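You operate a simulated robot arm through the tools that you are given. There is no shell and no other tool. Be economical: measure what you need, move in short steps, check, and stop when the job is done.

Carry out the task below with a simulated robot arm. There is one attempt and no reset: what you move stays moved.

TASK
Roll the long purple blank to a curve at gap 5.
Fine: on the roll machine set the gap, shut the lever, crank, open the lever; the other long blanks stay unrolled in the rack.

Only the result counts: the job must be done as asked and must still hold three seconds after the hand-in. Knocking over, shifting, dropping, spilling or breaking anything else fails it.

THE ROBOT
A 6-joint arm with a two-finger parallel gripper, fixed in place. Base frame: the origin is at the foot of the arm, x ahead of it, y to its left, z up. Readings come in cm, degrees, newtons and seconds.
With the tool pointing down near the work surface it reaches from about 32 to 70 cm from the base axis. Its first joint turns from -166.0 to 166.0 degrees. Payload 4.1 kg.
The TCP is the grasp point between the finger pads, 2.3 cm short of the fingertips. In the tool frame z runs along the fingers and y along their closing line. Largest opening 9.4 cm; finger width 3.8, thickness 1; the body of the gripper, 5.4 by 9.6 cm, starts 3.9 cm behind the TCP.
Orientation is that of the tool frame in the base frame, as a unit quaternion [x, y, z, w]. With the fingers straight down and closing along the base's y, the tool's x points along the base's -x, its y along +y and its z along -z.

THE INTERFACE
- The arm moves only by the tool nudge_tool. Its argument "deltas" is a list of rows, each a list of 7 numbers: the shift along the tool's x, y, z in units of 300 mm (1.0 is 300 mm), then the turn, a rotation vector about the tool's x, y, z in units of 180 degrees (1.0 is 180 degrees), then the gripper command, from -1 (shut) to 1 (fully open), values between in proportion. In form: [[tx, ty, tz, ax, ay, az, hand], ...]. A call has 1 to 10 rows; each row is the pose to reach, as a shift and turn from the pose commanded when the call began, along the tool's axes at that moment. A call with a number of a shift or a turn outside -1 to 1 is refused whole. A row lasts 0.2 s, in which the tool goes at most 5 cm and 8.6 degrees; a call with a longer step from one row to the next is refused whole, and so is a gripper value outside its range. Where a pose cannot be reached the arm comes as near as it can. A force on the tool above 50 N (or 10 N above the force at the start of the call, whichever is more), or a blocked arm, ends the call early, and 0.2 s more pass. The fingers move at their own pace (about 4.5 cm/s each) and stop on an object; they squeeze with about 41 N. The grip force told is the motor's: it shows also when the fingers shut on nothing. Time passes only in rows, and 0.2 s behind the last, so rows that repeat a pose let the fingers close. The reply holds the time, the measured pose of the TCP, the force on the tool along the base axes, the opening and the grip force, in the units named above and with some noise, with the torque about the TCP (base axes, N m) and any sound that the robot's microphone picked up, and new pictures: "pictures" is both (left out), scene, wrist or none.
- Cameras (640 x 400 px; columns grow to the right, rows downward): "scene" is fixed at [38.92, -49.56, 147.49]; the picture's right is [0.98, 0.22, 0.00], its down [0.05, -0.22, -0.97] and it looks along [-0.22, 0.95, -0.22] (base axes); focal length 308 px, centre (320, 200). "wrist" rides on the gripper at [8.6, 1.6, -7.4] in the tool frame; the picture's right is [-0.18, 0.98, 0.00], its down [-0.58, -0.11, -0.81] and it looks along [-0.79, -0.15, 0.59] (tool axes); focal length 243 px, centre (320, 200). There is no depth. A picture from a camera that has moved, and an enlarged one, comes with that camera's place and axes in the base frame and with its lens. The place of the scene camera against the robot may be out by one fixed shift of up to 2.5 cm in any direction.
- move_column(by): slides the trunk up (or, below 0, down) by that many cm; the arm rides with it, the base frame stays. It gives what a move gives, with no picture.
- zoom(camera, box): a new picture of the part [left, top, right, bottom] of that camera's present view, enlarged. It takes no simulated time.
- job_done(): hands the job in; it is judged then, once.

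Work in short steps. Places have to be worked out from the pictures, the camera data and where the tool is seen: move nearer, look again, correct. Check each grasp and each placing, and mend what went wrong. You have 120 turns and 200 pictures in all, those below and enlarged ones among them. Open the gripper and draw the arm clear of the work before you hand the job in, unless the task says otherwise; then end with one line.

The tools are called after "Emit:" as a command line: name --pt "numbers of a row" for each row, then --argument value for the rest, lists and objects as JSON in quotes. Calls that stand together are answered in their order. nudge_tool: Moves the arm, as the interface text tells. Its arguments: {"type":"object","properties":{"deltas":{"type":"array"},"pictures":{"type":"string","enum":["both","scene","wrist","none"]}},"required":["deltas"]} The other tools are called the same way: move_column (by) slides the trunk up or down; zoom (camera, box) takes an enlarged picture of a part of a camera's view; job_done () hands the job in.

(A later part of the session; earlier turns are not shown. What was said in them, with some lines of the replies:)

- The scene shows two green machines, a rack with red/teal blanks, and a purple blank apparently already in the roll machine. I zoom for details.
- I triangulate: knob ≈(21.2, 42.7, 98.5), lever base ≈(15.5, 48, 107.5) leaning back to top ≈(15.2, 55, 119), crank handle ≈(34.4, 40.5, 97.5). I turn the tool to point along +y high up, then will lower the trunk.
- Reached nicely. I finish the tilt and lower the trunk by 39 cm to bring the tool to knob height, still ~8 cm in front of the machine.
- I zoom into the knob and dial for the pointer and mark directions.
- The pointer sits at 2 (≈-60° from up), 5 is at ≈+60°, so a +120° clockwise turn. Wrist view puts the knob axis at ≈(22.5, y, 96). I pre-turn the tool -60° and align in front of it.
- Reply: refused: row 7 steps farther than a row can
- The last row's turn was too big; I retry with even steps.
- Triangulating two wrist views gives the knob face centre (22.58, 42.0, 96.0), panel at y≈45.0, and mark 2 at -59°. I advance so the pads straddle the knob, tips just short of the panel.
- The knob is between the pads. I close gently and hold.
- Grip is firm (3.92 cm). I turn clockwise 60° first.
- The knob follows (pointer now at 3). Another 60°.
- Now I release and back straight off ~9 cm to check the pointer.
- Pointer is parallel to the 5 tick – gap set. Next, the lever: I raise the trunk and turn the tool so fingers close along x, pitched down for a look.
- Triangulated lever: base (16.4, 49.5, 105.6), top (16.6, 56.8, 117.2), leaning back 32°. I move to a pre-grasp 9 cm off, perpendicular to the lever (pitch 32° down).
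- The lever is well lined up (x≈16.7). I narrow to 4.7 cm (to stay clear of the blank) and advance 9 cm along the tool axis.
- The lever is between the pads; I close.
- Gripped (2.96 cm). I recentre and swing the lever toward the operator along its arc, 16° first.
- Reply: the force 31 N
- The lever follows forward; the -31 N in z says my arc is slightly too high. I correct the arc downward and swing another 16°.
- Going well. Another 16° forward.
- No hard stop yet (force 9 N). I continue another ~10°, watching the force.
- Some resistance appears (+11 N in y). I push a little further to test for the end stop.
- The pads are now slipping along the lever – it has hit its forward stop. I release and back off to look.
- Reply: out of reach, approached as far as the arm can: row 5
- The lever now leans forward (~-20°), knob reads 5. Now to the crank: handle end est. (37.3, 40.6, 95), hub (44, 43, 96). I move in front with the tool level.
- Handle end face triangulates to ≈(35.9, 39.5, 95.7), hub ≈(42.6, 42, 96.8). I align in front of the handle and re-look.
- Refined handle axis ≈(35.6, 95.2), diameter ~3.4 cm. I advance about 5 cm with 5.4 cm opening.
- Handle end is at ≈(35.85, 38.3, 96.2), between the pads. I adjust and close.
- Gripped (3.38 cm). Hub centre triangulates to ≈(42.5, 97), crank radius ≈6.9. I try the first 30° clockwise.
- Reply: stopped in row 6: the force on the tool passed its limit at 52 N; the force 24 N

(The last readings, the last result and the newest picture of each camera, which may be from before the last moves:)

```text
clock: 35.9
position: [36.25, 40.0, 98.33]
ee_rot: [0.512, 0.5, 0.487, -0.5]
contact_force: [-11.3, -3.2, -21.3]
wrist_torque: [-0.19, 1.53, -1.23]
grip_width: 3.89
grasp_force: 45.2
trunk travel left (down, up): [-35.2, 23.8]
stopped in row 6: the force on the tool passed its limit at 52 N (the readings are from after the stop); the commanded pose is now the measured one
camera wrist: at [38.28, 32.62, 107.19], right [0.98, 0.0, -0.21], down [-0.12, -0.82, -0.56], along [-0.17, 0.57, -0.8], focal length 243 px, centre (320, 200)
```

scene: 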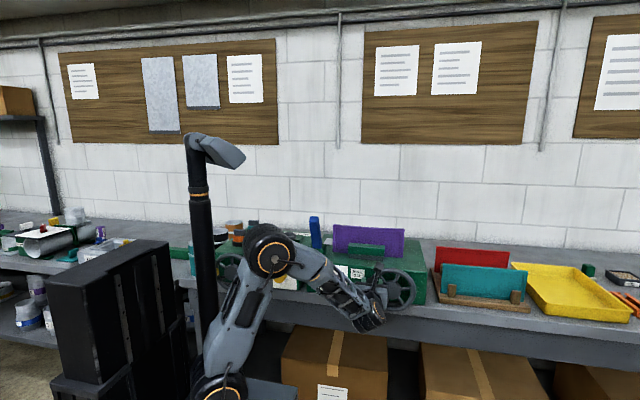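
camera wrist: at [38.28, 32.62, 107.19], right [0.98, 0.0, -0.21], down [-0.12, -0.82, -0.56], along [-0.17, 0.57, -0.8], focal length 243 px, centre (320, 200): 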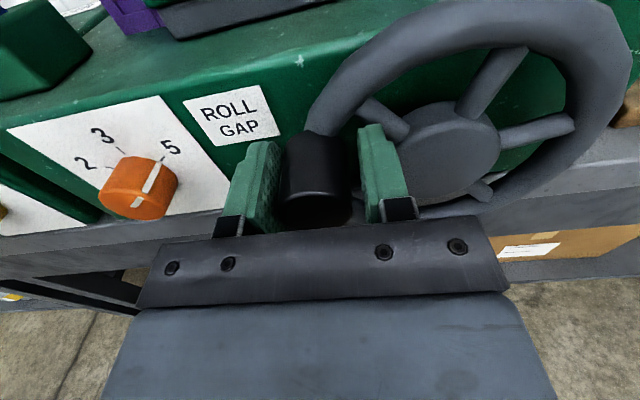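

The wheel turned ~18° clockwise, but the handle doesn't spin freely in the pads. I'll co-rotate the tool with the crank; next 24° this way, slowly.

Emit:
nudge_tool --pt "0.0149 0.006 0 0 0 0.0222 -0.5" --pt "0.0298 0.012 0 0 0 0.0444 -0.5" --pt "0.0437 0.02 0 0 0 0.0667 -0.5" --pt "0.0575 0.0281 0 0 0 0.0889 -0.5" --pt "0.07 0.0378 0 0 0 0.111 -0.5" --pt "0.0828 0.0478 0 0 0 0.1333 -0.5" --pt "0.094 0.059 0 0 0 0.1555 -0.5" --pt "0.1051 0.0709 0 0 0 0.1778 -0.5" --pictures "both"

```text
clock: 37.6
position: [38.47, 39.98, 101.22]
ee_rot: [0.629, 0.341, 0.329, -0.616]
contact_force: [-13.4, -10.9, -38.0]
wrist_torque: [-1.21, 2.09, 0.72]
grip_width: 3.89
grasp_force: 45.0
trunk travel left (down, up): [-35.2, 23.8]
camera wrist: at [44.74, 32.57, 107.87], right [0.72, -0.01, -0.69], down [-0.41, -0.82, -0.41], along [-0.56, 0.57, -0.59], focal length 243 px, centre (320, 200)
```

scene: 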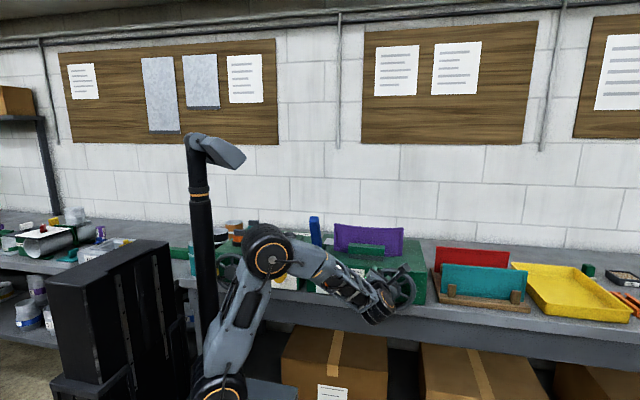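
wrist: 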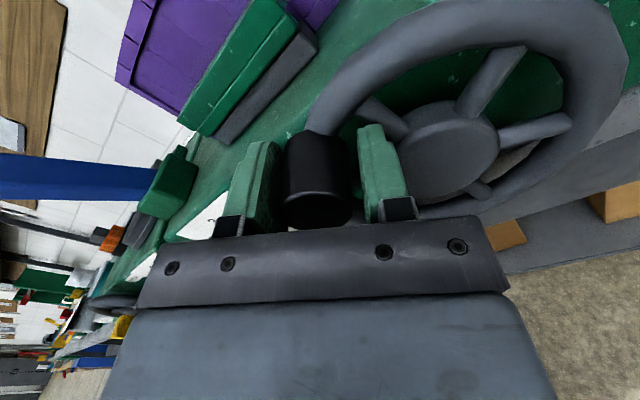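

The crank moves with ~30 N resistance. Fitted hub ≈(42.6, 95.9), r≈6.85; I continue co-rotating another ~40°.

Emit:
nudge_tool --pt "0.012 0.008 0 0 0 0.02 -0.5" --pt "0.0242 0.0159 0 0 0 0.042 -0.5" --pt "0.038 0.024 0 0 0 0.064 -0.5" --pt "0.0515 0.0321 0 0 0 0.086 -0.5" --pt "0.064 0.042 0 0 0 0.108 -0.5" --pt "0.0764 0.0522 0 0 0 0.131 -0.5" --pt "0.087 0.064 0 0 0 0.153 -0.5" --pt "0.098 0.0756 0 0 0 0.175 -0.5" --pt "0.1166 0.1017 0 0 0 0.219 -0.5" --pictures "both"

```text
clock: 39.6
position: [42.59, 39.99, 102.76]
ee_rot: [0.707, 0.111, 0.102, -0.691]
contact_force: [-31.3, -18.7, -35.6]
wrist_torque: [-0.79, 1.88, 1.05]
grip_width: 3.83
grasp_force: 45.0
trunk travel left (down, up): [-35.2, 23.8]
camera wrist: at [51.56, 32.48, 103.95], right [0.12, -0.02, -0.99], down [-0.58, -0.81, -0.05], along [-0.81, 0.58, -0.11], focal length 243 px, centre (320, 200)
```

scene: 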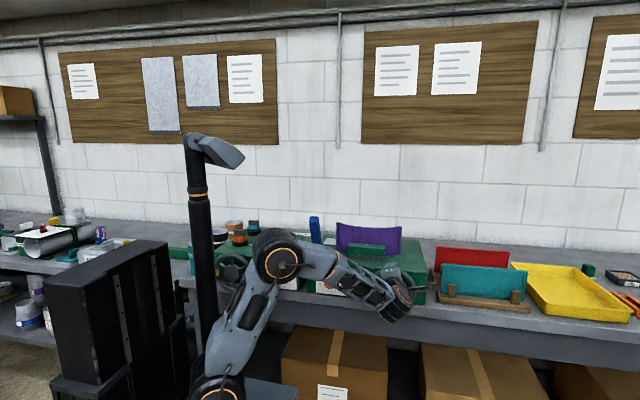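
wrist: 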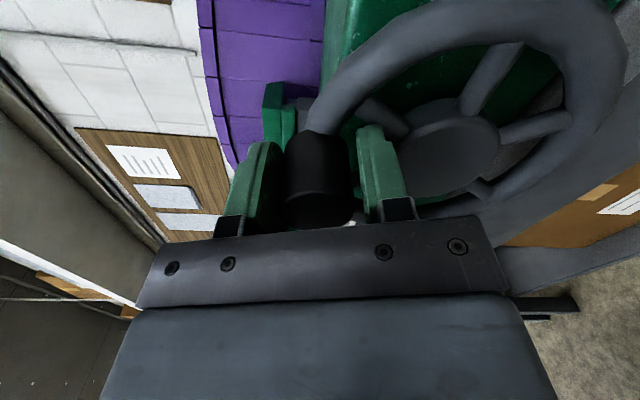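

The purple blank is visibly curving – the direction and the lever are right. I release here and back 2.2 cm to rewind the wrist for a long second stroke.

Emit:
nudge_tool --pt "0 0 0 0 0 0 0.15" --pt "0 0 0 0 0 0 0.15" --pt "0 0 0 0 0 0 0.15" --pt "0 0 -0.05 0 0 0 0.15" --pt "0 0 -0.15 0 0 0 0.15" --pictures "wrist"

Emit:
zoom --camera "scene" --box '[290, 200, 450, 320]'

```text
clock: 40.9
position: [43.15, 35.52, 103.37]
ee_rot: [0.703, 0.11, 0.109, -0.694]
contact_force: [-0.3, 0.1, -0.3]
wrist_torque: [0.01, 0.01, -0.01]
grip_width: 5.42
grasp_force: 0.1
trunk travel left (down, up): [-35.2, 23.8]
camera wrist: at [51.95, 27.95, 104.59], right [0.13, -0.01, -0.99], down [-0.59, -0.81, -0.06], along [-0.8, 0.59, -0.11], focal length 243 px, centre (320, 200)
```

wrist: 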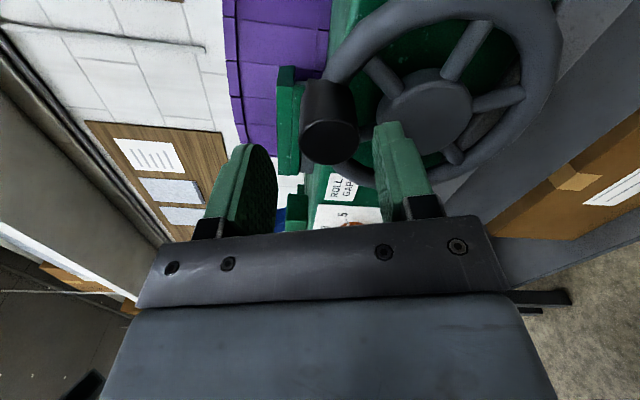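

```text
3.33 times, centred on (370, 260) of scene
camera zoom: at [38.92, -49.56, 147.49], right [0.98, 0.22, 0.0], down [0.05, -0.22, -0.97], along [-0.22, 0.95, -0.22], focal length 1028 px, centre (153, 0)
```

zoom: 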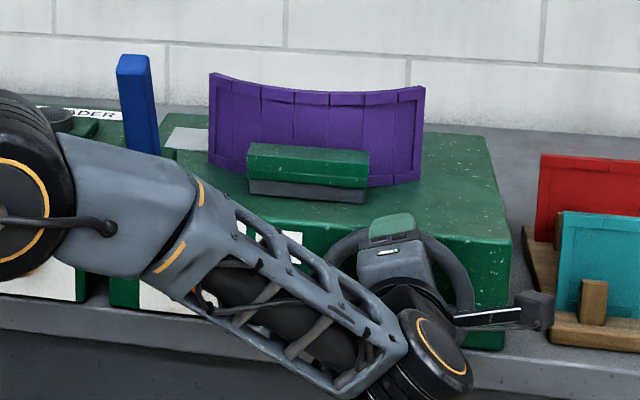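

Blank is partly curved. I rewind the wrist by about -223° in place, clear of the handle.

Emit:
nudge_tool --pt "0 0 0 0 0 -0.0413 0.15" --pt "0 0 0 0 0 -0.0826 0.15" --pt "0 0 0 0 0 -0.1239 0.15" --pt "0 0 0 0 0 -0.1652 0.15" --pt "0 0 0 0 0 -0.2065 0.15" --pt "0 0 0 0 0 -0.2478 0.15" --pt "0 0 0 0 0 -0.2891 0.15" --pt "0 0 0 0 0 -0.3304 0.15" --pt "0 0 0 0 0 -0.3717 0.15" --pt "0 0 0 0 0 -0.413 0.15" --pictures "none"

Emit:
nudge_tool --pt "0 0 0 0 0 -0.0413 0.15" --pt "0 0 0 0 0 -0.0826 0.15" --pt "0 0 0 0 0 -0.1239 0.15" --pt "0 0 0 0 0 -0.1652 0.15" --pt "0 0 0 0 0 -0.2065 0.15" --pt "0 0 0 0 0 -0.2478 0.15" --pt "0 0 0 0 0 -0.2891 0.15" --pt "0 0 0 0 0 -0.3304 0.15" --pt "0 0 0 0 0 -0.3717 0.15" --pt "0 0 0 0 0 -0.413 0.15" --pictures "none"

Emit:
nudge_tool --pt "0 0 0 0 0 -0.0413 0.15" --pt "0 0 0 0 0 -0.0826 0.15" --pt "0 0 0 0 0 -0.1239 0.15" --pt "0 0 0 0 0 -0.1652 0.15" --pt "0 0 0 0 0 -0.2065 0.15" --pt "0 0 0 0 0 -0.2478 0.15" --pt "0 0 0 0 0 -0.2891 0.15" --pt "0 0 0 0 0 -0.3304 0.15" --pt "0 0 0 0 0 -0.3717 0.15" --pt "0 0 0 0 0 -0.413 0.15" --pictures "both"

```text
clock: 43.0
position: [43.16, 35.52, 103.3]
ee_rot: [0.494, 0.513, 0.506, -0.487]
contact_force: [0.6, 0.7, 0.0]
wrist_torque: [0.03, 0.03, -0.02]
grip_width: 5.42
grasp_force: 0.1
trunk travel left (down, up): [-35.2, 23.8]
```

```text
clock: 45.2
position: [43.02, 35.57, 103.33]
ee_rot: [0.083, 0.707, 0.697, -0.083]
contact_force: [0.0, 0.5, 0.0]
wrist_torque: [0.01, -0.01, 0.01]
grip_width: 5.39
grasp_force: 0.0
trunk travel left (down, up): [-35.2, 23.8]
```

```text
clock: 47.5
position: [43.13, 35.44, 103.23]
ee_rot: [-0.362, 0.613, 0.605, 0.356]
contact_force: [0.8, -0.2, -0.1]
wrist_torque: [-0.02, -0.03, 0.01]
grip_width: 5.42
grasp_force: 0.0
trunk travel left (down, up): [-35.2, 23.8]
camera wrist: at [37.58, 27.84, 96.66], right [-0.77, 0.01, 0.64], down [0.38, -0.8, 0.47], along [0.52, 0.6, 0.61], focal length 243 px, centre (320, 200)
```

scene: 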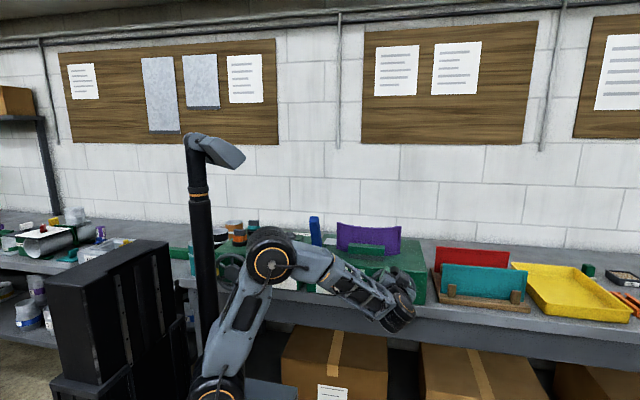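
wrist: 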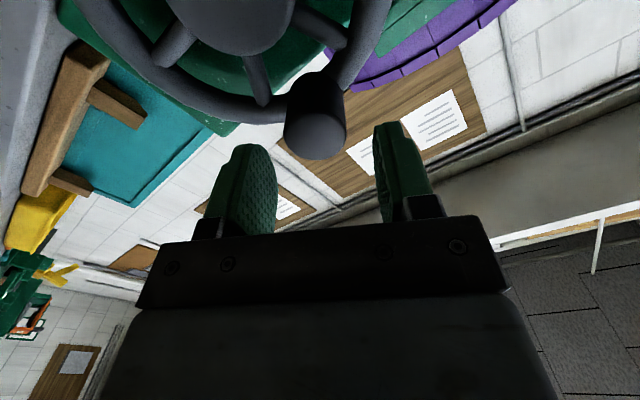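

Wrist rewound to ≈-61°. Handle now at (43.3, ~, 102.85), i.e. φ≈96°. I advance and grip it.

Emit:
nudge_tool --pt "0.009 -0.011 0.05 0 0 0 0.15" --pt "0.009 -0.011 0.1 0 0 0 0.15" --pt "0.009 -0.011 0.157 0 0 0 0.15" --pt "0.009 -0.011 0.157 0 0 0 -0.5" --pt "0.009 -0.011 0.157 0 0 0 -0.5" --pt "0.009 -0.011 0.157 0 0 0 -0.5" --pt "0.009 -0.011 0.157 0 0 0 -0.5" --pictures "wrist"

```text
clock: 48.4
position: [43.24, 39.41, 103.11]
ee_rot: [-0.358, 0.612, 0.608, 0.356]
contact_force: [-6.1, -72.2, 6.1]
wrist_torque: [0.1, 0.36, 3.12]
grip_width: 3.81
grasp_force: 14.6
trunk travel left (down, up): [-35.2, 23.8]
stopped in row 4: the force on the tool passed its limit at 54 N (the readings are from after the stop); the commanded pose is now the measured one
camera wrist: at [37.71, 31.78, 96.48], right [-0.77, 0.01, 0.64], down [0.38, -0.8, 0.46], along [0.52, 0.59, 0.62], focal length 243 px, centre (320, 200)
```

wrist: 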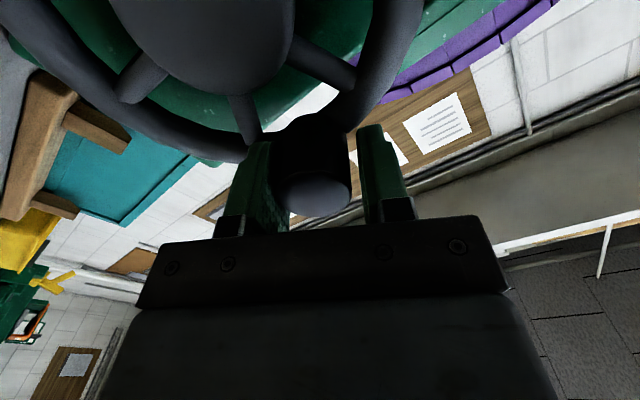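

The fingertips touched the wheel rim (-72 N). I back off 0.6 cm, then close.

Emit:
nudge_tool --pt "0 0 -0.02 0 0 0 0.0" --pt "0 0 -0.02 0 0 0 -0.5" --pt "0 0 -0.02 0 0 0 -0.5" --pt "0 0 -0.02 0 0 0 -0.5" --pictures "wrist"

```text
clock: 49.4
position: [43.18, 39.41, 102.8]
ee_rot: [-0.359, 0.614, 0.607, 0.354]
contact_force: [-3.3, -16.0, 1.4]
wrist_torque: [1.19, 0.2, -0.08]
grip_width: 3.39
grasp_force: 44.3
trunk travel left (down, up): [-35.2, 23.8]
camera wrist: at [37.62, 31.73, 96.25], right [-0.77, 0.01, 0.64], down [0.38, -0.8, 0.46], along [0.52, 0.6, 0.61], focal length 243 px, centre (320, 200)
```

wrist: 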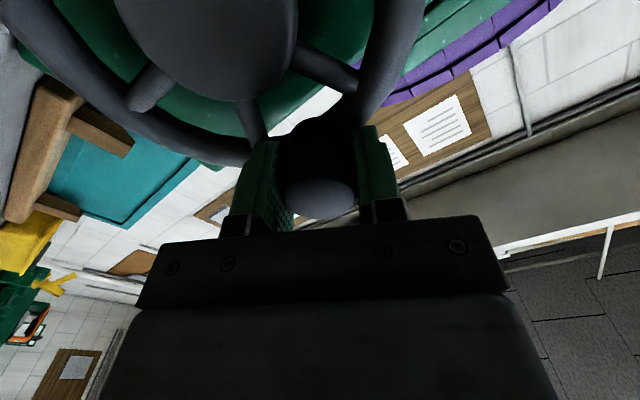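

Grip good; the crank circle fits hub (42.5, 95.95), r 6.88, φ≈96°. I continue 40° clockwise, co-rotating.

Emit:
nudge_tool --pt "-0.0057 -0.015 0 0 0 0.0222 -0.5" --pt "-0.0103 -0.0303 0 0 0 0.0444 -0.5" --pt "-0.0138 -0.0459 0 0 0 0.0667 -0.5" --pt "-0.0163 -0.0617 0 0 0 0.0889 -0.5" --pt "-0.0176 -0.0776 0 0 0 0.1111 -0.5" --pt "-0.0178 -0.0937 0 0 0 0.1333 -0.5" --pt "-0.0169 -0.1097 0 0 0 0.1556 -0.5" --pt "-0.0149 -0.1255 0 0 0 0.1778 -0.5" --pt "-0.0118 -0.1412 0 0 0 0.2 -0.5" --pt "-0.0076 -0.1567 0 0 0 0.2222 -0.5" --pictures "wrist"

```text
clock: 51.6
position: [47.35, 39.4, 100.81]
ee_rot: [-0.128, 0.699, 0.692, 0.125]
contact_force: [-3.8, -10.7, 7.8]
wrist_torque: [1.34, 0.41, 1.78]
grip_width: 3.36
grasp_force: 45.2
trunk travel left (down, up): [-35.2, 23.8]
camera wrist: at [38.83, 31.78, 99.45], right [-0.17, 0.01, 0.98], down [0.58, -0.8, 0.11], along [0.79, 0.59, 0.13], focal length 243 px, centre (320, 200)
```

wrist: 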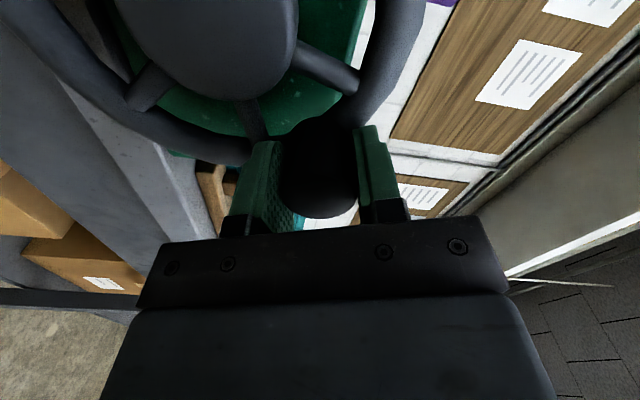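

Forces are small now. I continue another 60°.

Emit:
nudge_tool --pt "-0.0081 -0.0226 0 0 0 0.0333 -0.5" --pt "-0.0138 -0.0459 0 0 0 0.0667 -0.5" --pt "-0.0171 -0.0697 0 0 0 0.1 -0.5" --pt "-0.0178 -0.0937 0 0 0 0.1333 -0.5" --pt "-0.0161 -0.1176 0 0 0 0.1667 -0.5" --pt "-0.0118 -0.1412 0 0 0 0.2 -0.5" --pt "-0.005 -0.1643 0 0 0 0.2333 -0.5" --pt "0.004 -0.1865 0 0 0 0.2667 -0.5" --pt "0.0153 -0.2076 0 0 0 0.3 -0.5" --pt "0.0289 -0.2275 0 0 0 0.3333 -0.5" --pictures "scene"

Emit:
zoom --camera "scene" --box '[290, 200, 450, 320]'

```text
clock: 53.6
position: [49.23, 39.34, 96.06]
ee_rot: [0.186, 0.68, 0.684, -0.187]
contact_force: [-9.8, -15.2, 10.6]
wrist_torque: [-0.9, -0.34, 0.13]
grip_width: 3.38
grasp_force: 44.6
trunk travel left (down, up): [-35.2, 23.8]
stopped in row 9: the force on the tool passed its limit at 56 N (the readings are from after the stop); the commanded pose is now the measured one
```

scene: 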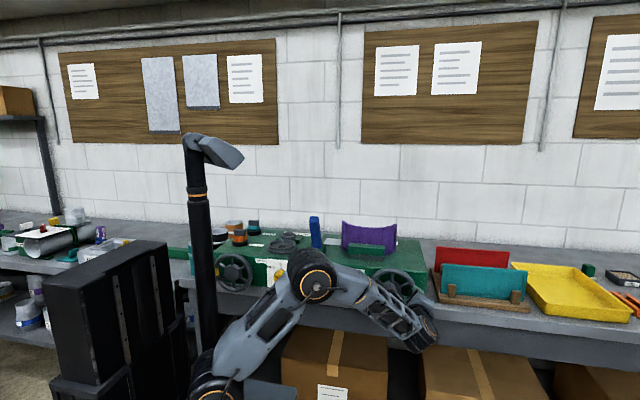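

```text
3.33 times, centred on (370, 260) of scene
camera zoom: at [38.92, -49.56, 147.49], right [0.98, 0.22, 0.0], down [0.05, -0.22, -0.97], along [-0.22, 0.95, -0.22], focal length 1028 px, centre (153, 0)
```

zoom: 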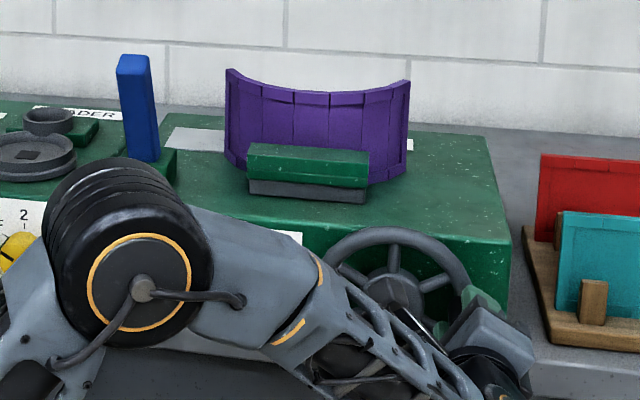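

The blank is clearly more curved; handle is at 3 o'clock (180°). The stop force may be an end stop or my path; I try gently a bit further.

Emit:
nudge_tool --pt "-0.0028 -0.0075 -0.01 0 0 0.0111 -0.5" --pt "-0.0057 -0.015 -0.015 0 0 0.0222 -0.5" --pt "-0.0081 -0.0226 -0.015 0 0 0.0333 -0.5" --pictures "wrist"

```text
clock: 54.3
position: [49.39, 39.35, 95.95]
ee_rot: [0.21, 0.67, 0.679, -0.213]
contact_force: [-6.1, 5.8, 8.2]
wrist_torque: [-1.43, 0.04, 0.62]
grip_width: 3.39
grasp_force: 45.0
trunk travel left (down, up): [-35.2, 23.8]
stopped in row 3: the force on the tool passed its limit at 53 N (the readings are from after the stop); the commanded pose is now the measured one
camera wrist: at [43.28, 31.65, 102.2], right [0.71, -0.01, 0.7], down [0.41, -0.8, -0.43], along [0.57, 0.6, -0.57], focal length 243 px, centre (320, 200)
```

wrist: 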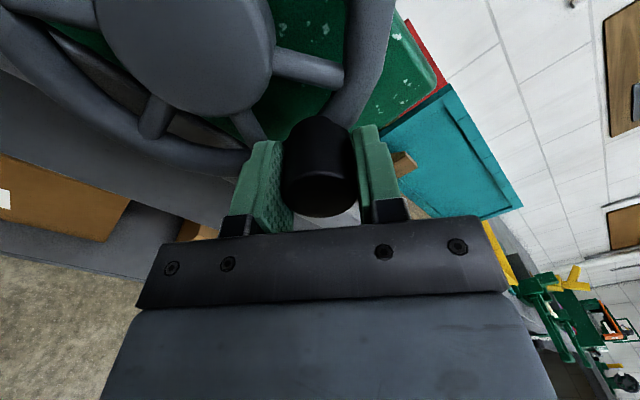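

The wheel did not move further – likely the crank's end stop at a half turn. I release and back off to inspect.

Emit:
nudge_tool --pt "0 0 0 0 0 0 0.15" --pt "0 0 0 0 0 0 0.15" --pt "0 0 0 0 0 0 0.15" --pt "0 0 -0.1 0 0 0 0.15" --pt "0 0 -0.25 0 0 0 0.15" --pt "0 0 -0.35 0 0 0 0.15" --pictures "both"

Emit:
zoom --camera "scene" --box '[290, 200, 450, 320]'

```text
clock: 55.7
position: [49.29, 28.83, 95.67]
ee_rot: [0.214, 0.669, 0.679, -0.213]
contact_force: [0.1, -0.2, 0.5]
wrist_torque: [0.02, 0.01, -0.01]
grip_width: 5.4
grasp_force: 0.2
trunk travel left (down, up): [-35.2, 23.8]
camera wrist: at [43.36, 21.14, 101.9], right [0.72, -0.01, 0.7], down [0.41, -0.8, -0.43], along [0.57, 0.6, -0.57], focal length 243 px, centre (320, 200)
```

scene: 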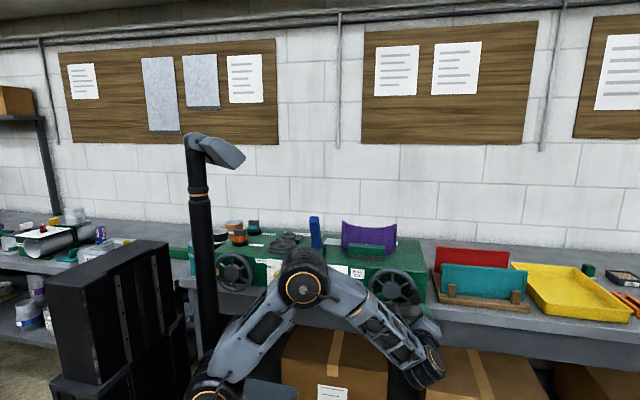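
wrist: 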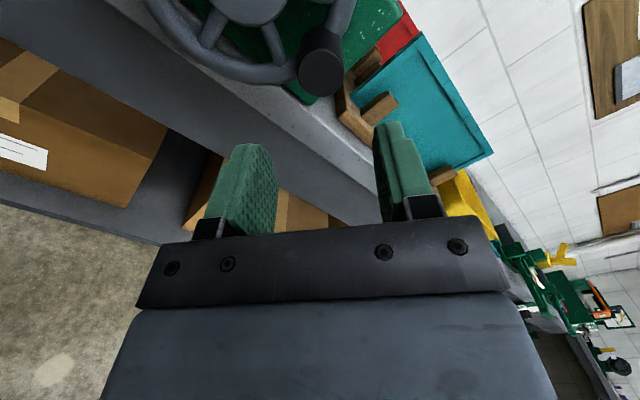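

```text
3.33 times, centred on (370, 260) of scene
camera zoom: at [38.92, -49.56, 147.49], right [0.98, 0.22, 0.0], down [0.05, -0.22, -0.97], along [-0.22, 0.95, -0.22], focal length 1028 px, centre (153, 0)
```

zoom: 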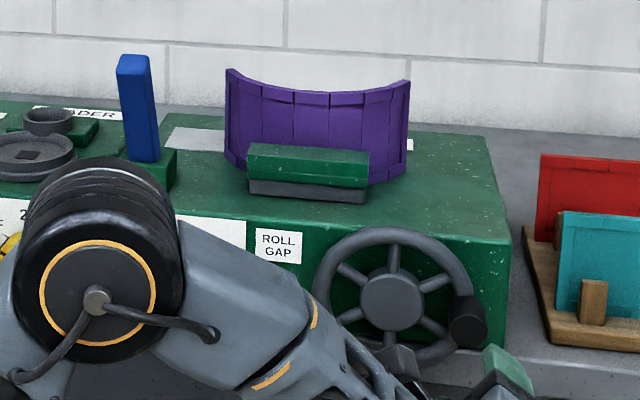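

Handle is at 3 o'clock against its stop and the blank is evenly curved. Now I move back in front of the lever with fingers shut, to push it back open.

Emit:
nudge_tool --pt "0.127 -0.008 0.006 0 0 0 -0.8" --pt "0.254 -0.016 0.013 0 0 0 -0.8" --pt "0.38 -0.024 0.02 0 0 0 -0.8" --pt "0.506 -0.032 0.026 0 0 0 -0.8" --pt "0.633 -0.039 0.033 0 0 0 -1" --pictures "none"

Emit:
nudge_tool --pt "0.127 -0.008 0.006 0 0 -0.039 -1" --pt "0.254 -0.016 0.013 0 0 -0.078 -1" --pt "0.38 -0.024 0.02 0 0 -0.117 -1" --pt "0.506 -0.032 0.026 0 0 -0.156 -1" --pt "0.633 -0.039 0.033 0 0 -0.195 -1" --pictures "both"

```text
clock: 56.9
position: [33.33, 29.69, 105.74]
ee_rot: [0.214, 0.669, 0.679, -0.213]
contact_force: [0.4, 0.1, -1.2]
wrist_torque: [0.02, 0.01, 0.01]
grip_width: 0.0
grasp_force: 27.1
trunk travel left (down, up): [-35.2, 23.8]
```

```text
clock: 58.1
position: [17.05, 30.6, 115.69]
ee_rot: [0.001, 0.702, 0.712, 0.002]
contact_force: [-0.8, 0.5, -0.1]
wrist_torque: [0.01, -0.01, -0.01]
grip_width: 0.0
grasp_force: 41.2
trunk travel left (down, up): [-35.2, 23.8]
camera wrist: at [8.59, 22.99, 117.32], right [0.18, -0.01, 0.98], down [0.58, -0.81, -0.12], along [0.8, 0.59, -0.14], focal length 243 px, centre (320, 200)
```

scene: 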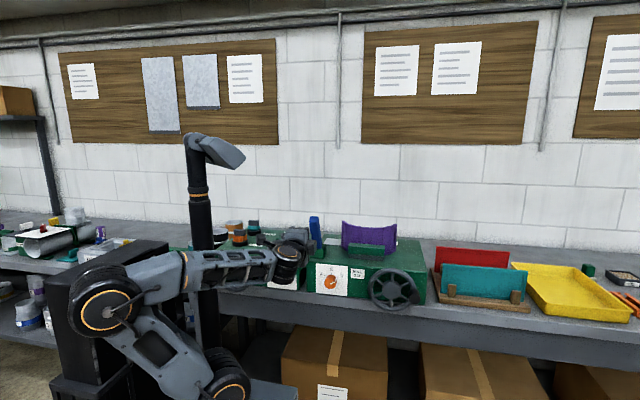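
wrist: 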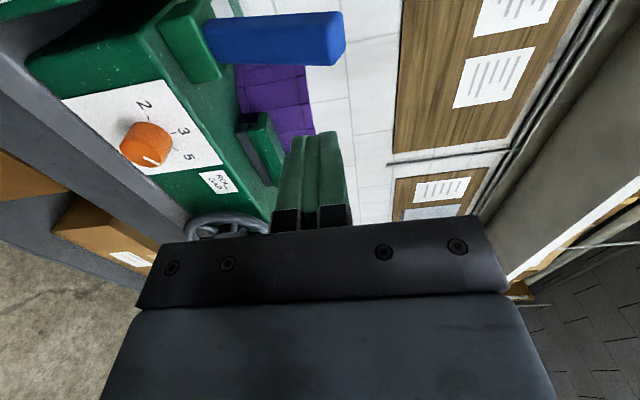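

Lever top is at ≈(16.4, 44, 117.3). I advance at z≈114 and push it in +y in short steps.

Emit:
nudge_tool --pt "0.02 -0.057 0.12 0 0 0 -1" --pt "0.02 -0.057 0.24 0 0 0 -1" --pt "0.02 -0.057 0.33 0 0 0 -1" --pt "0.02 -0.057 0.38 0 0 0 -1" --pt "0.02 -0.057 0.43 0 0 0 -1" --pt "0.02 -0.057 0.48 0 0 0 -1" --pictures "wrist"

```text
clock: 59.5
position: [16.48, 45.08, 114.13]
ee_rot: [0.001, 0.702, 0.712, 0.001]
contact_force: [-0.5, -0.1, 0.0]
wrist_torque: [0.01, 0.01, 0.01]
grip_width: 0.01
grasp_force: 41.0
trunk travel left (down, up): [-35.2, 23.8]
camera wrist: at [7.95, 37.46, 115.72], right [0.18, -0.01, 0.98], down [0.58, -0.81, -0.12], along [0.8, 0.59, -0.14], focal length 243 px, centre (320, 200)
```

wrist: 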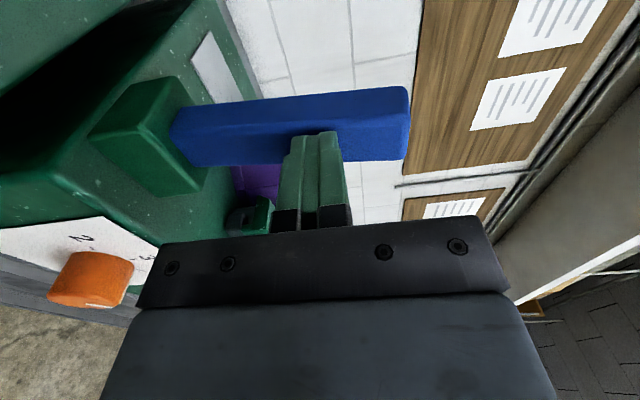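

The tips are at the lever and it yields with almost no force. I keep pushing.

Emit:
nudge_tool --pt "0 0 0.05 0 0 0 -1" --pt "0 0 0.1 0 0 0 -1" --pt "0 0 0.15 0 0 0 -1" --pt "0 0 0.2 0 0 0 -1" --pt "0 0 0.24 0 0 0 -1" --pictures "both"

```text
clock: 60.7
position: [16.53, 50.81, 114.1]
ee_rot: [0.002, 0.704, 0.71, 0.003]
contact_force: [-4.5, -54.6, -1.9]
wrist_torque: [-0.51, 0.1, 0.4]
grip_width: 0.0
grasp_force: 41.3
trunk travel left (down, up): [-35.2, 23.8]
stopped in row 5: the force on the tool passed its limit at 69 N (the readings are from after the stop); the commanded pose is now the measured one
camera wrist: at [7.96, 43.3, 115.71], right [0.18, -0.01, 0.98], down [0.58, -0.81, -0.11], along [0.8, 0.59, -0.14], focal length 243 px, centre (320, 200)
```

scene: 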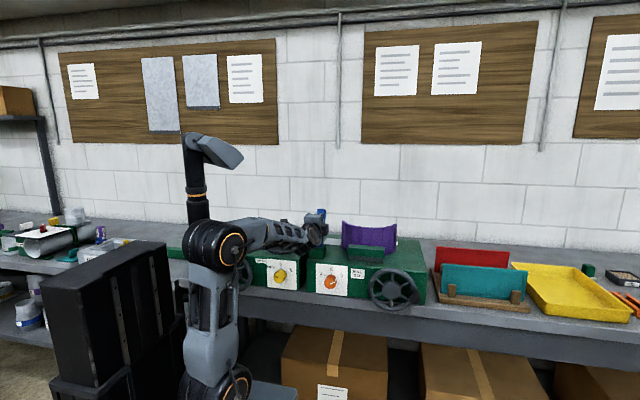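
wrist: 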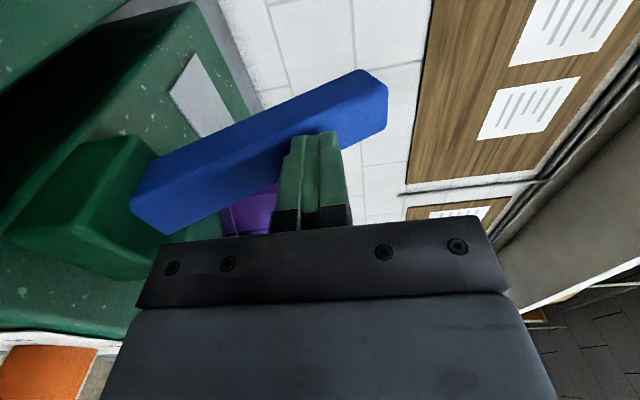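

Hard stop reached (69 N) at the original open lean. I retreat and inspect.

Emit:
nudge_tool --pt "0 0 -0.1 0 0 0 -1" --pt "0 0 -0.25 0 0 0 -1" --pt "0 0 -0.4 0 0 0 -0.5" --pt "0 0 -0.55 0 0 0 0" --pt "0 0 -0.65 0 0 0 0.5" --pt "0 0 -0.65 0 0 0 0.5" --pictures "both"

Emit:
zoom --camera "scene" --box '[250, 190, 530, 330]'

```text
clock: 62.1
position: [16.35, 32.16, 113.69]
ee_rot: [0.002, 0.707, 0.707, 0.002]
contact_force: [0.6, -0.5, -0.2]
wrist_torque: [0.03, -0.03, -0.01]
grip_width: 7.03
grasp_force: 0.1
trunk travel left (down, up): [-35.2, 23.8]
camera wrist: at [7.86, 24.58, 115.45], right [0.18, 0.0, 0.98], down [0.58, -0.81, -0.11], along [0.8, 0.59, -0.15], focal length 243 px, centre (320, 200)
```

scene: 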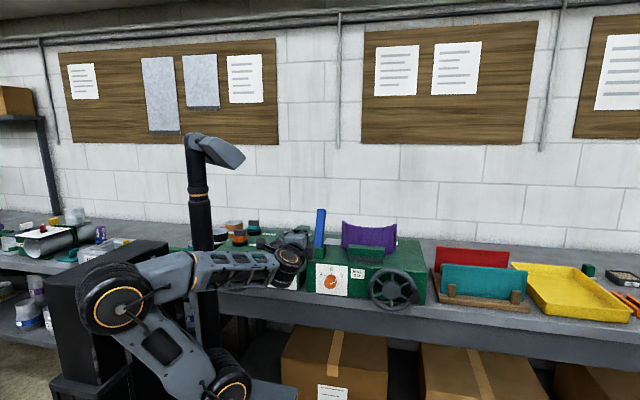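
wrist: 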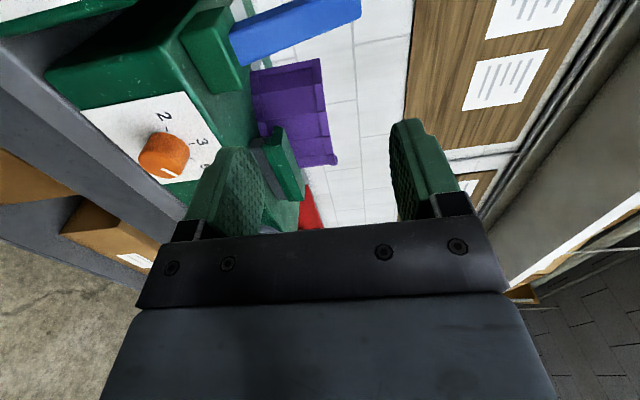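

```text
2.29 times, centred on (390, 260) of scene
camera zoom: at [38.92, -49.56, 147.49], right [0.98, 0.22, 0.0], down [0.05, -0.22, -0.97], along [-0.22, 0.95, -0.22], focal length 705 px, centre (160, 63)
```

zoom: 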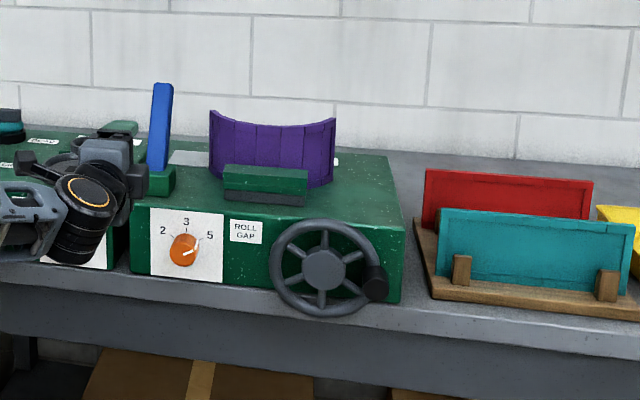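

Everything checks out: the knob is at 5, the lever is fully open, the purple blank is curved, and the red and teal blanks are undisturbed in the rack. The gripper is open and clear, so I hand in.

Emit:
job_done

```text
The job is handed in.
```

I rolled the long purple blank to a curve at gap 5 and handed the job in. The lever is open again, and the red and teal blanks are still flat in the rack. I took the crank as finished when it stopped turning after half a turn, which looked like its end stop but isn't confirmed.
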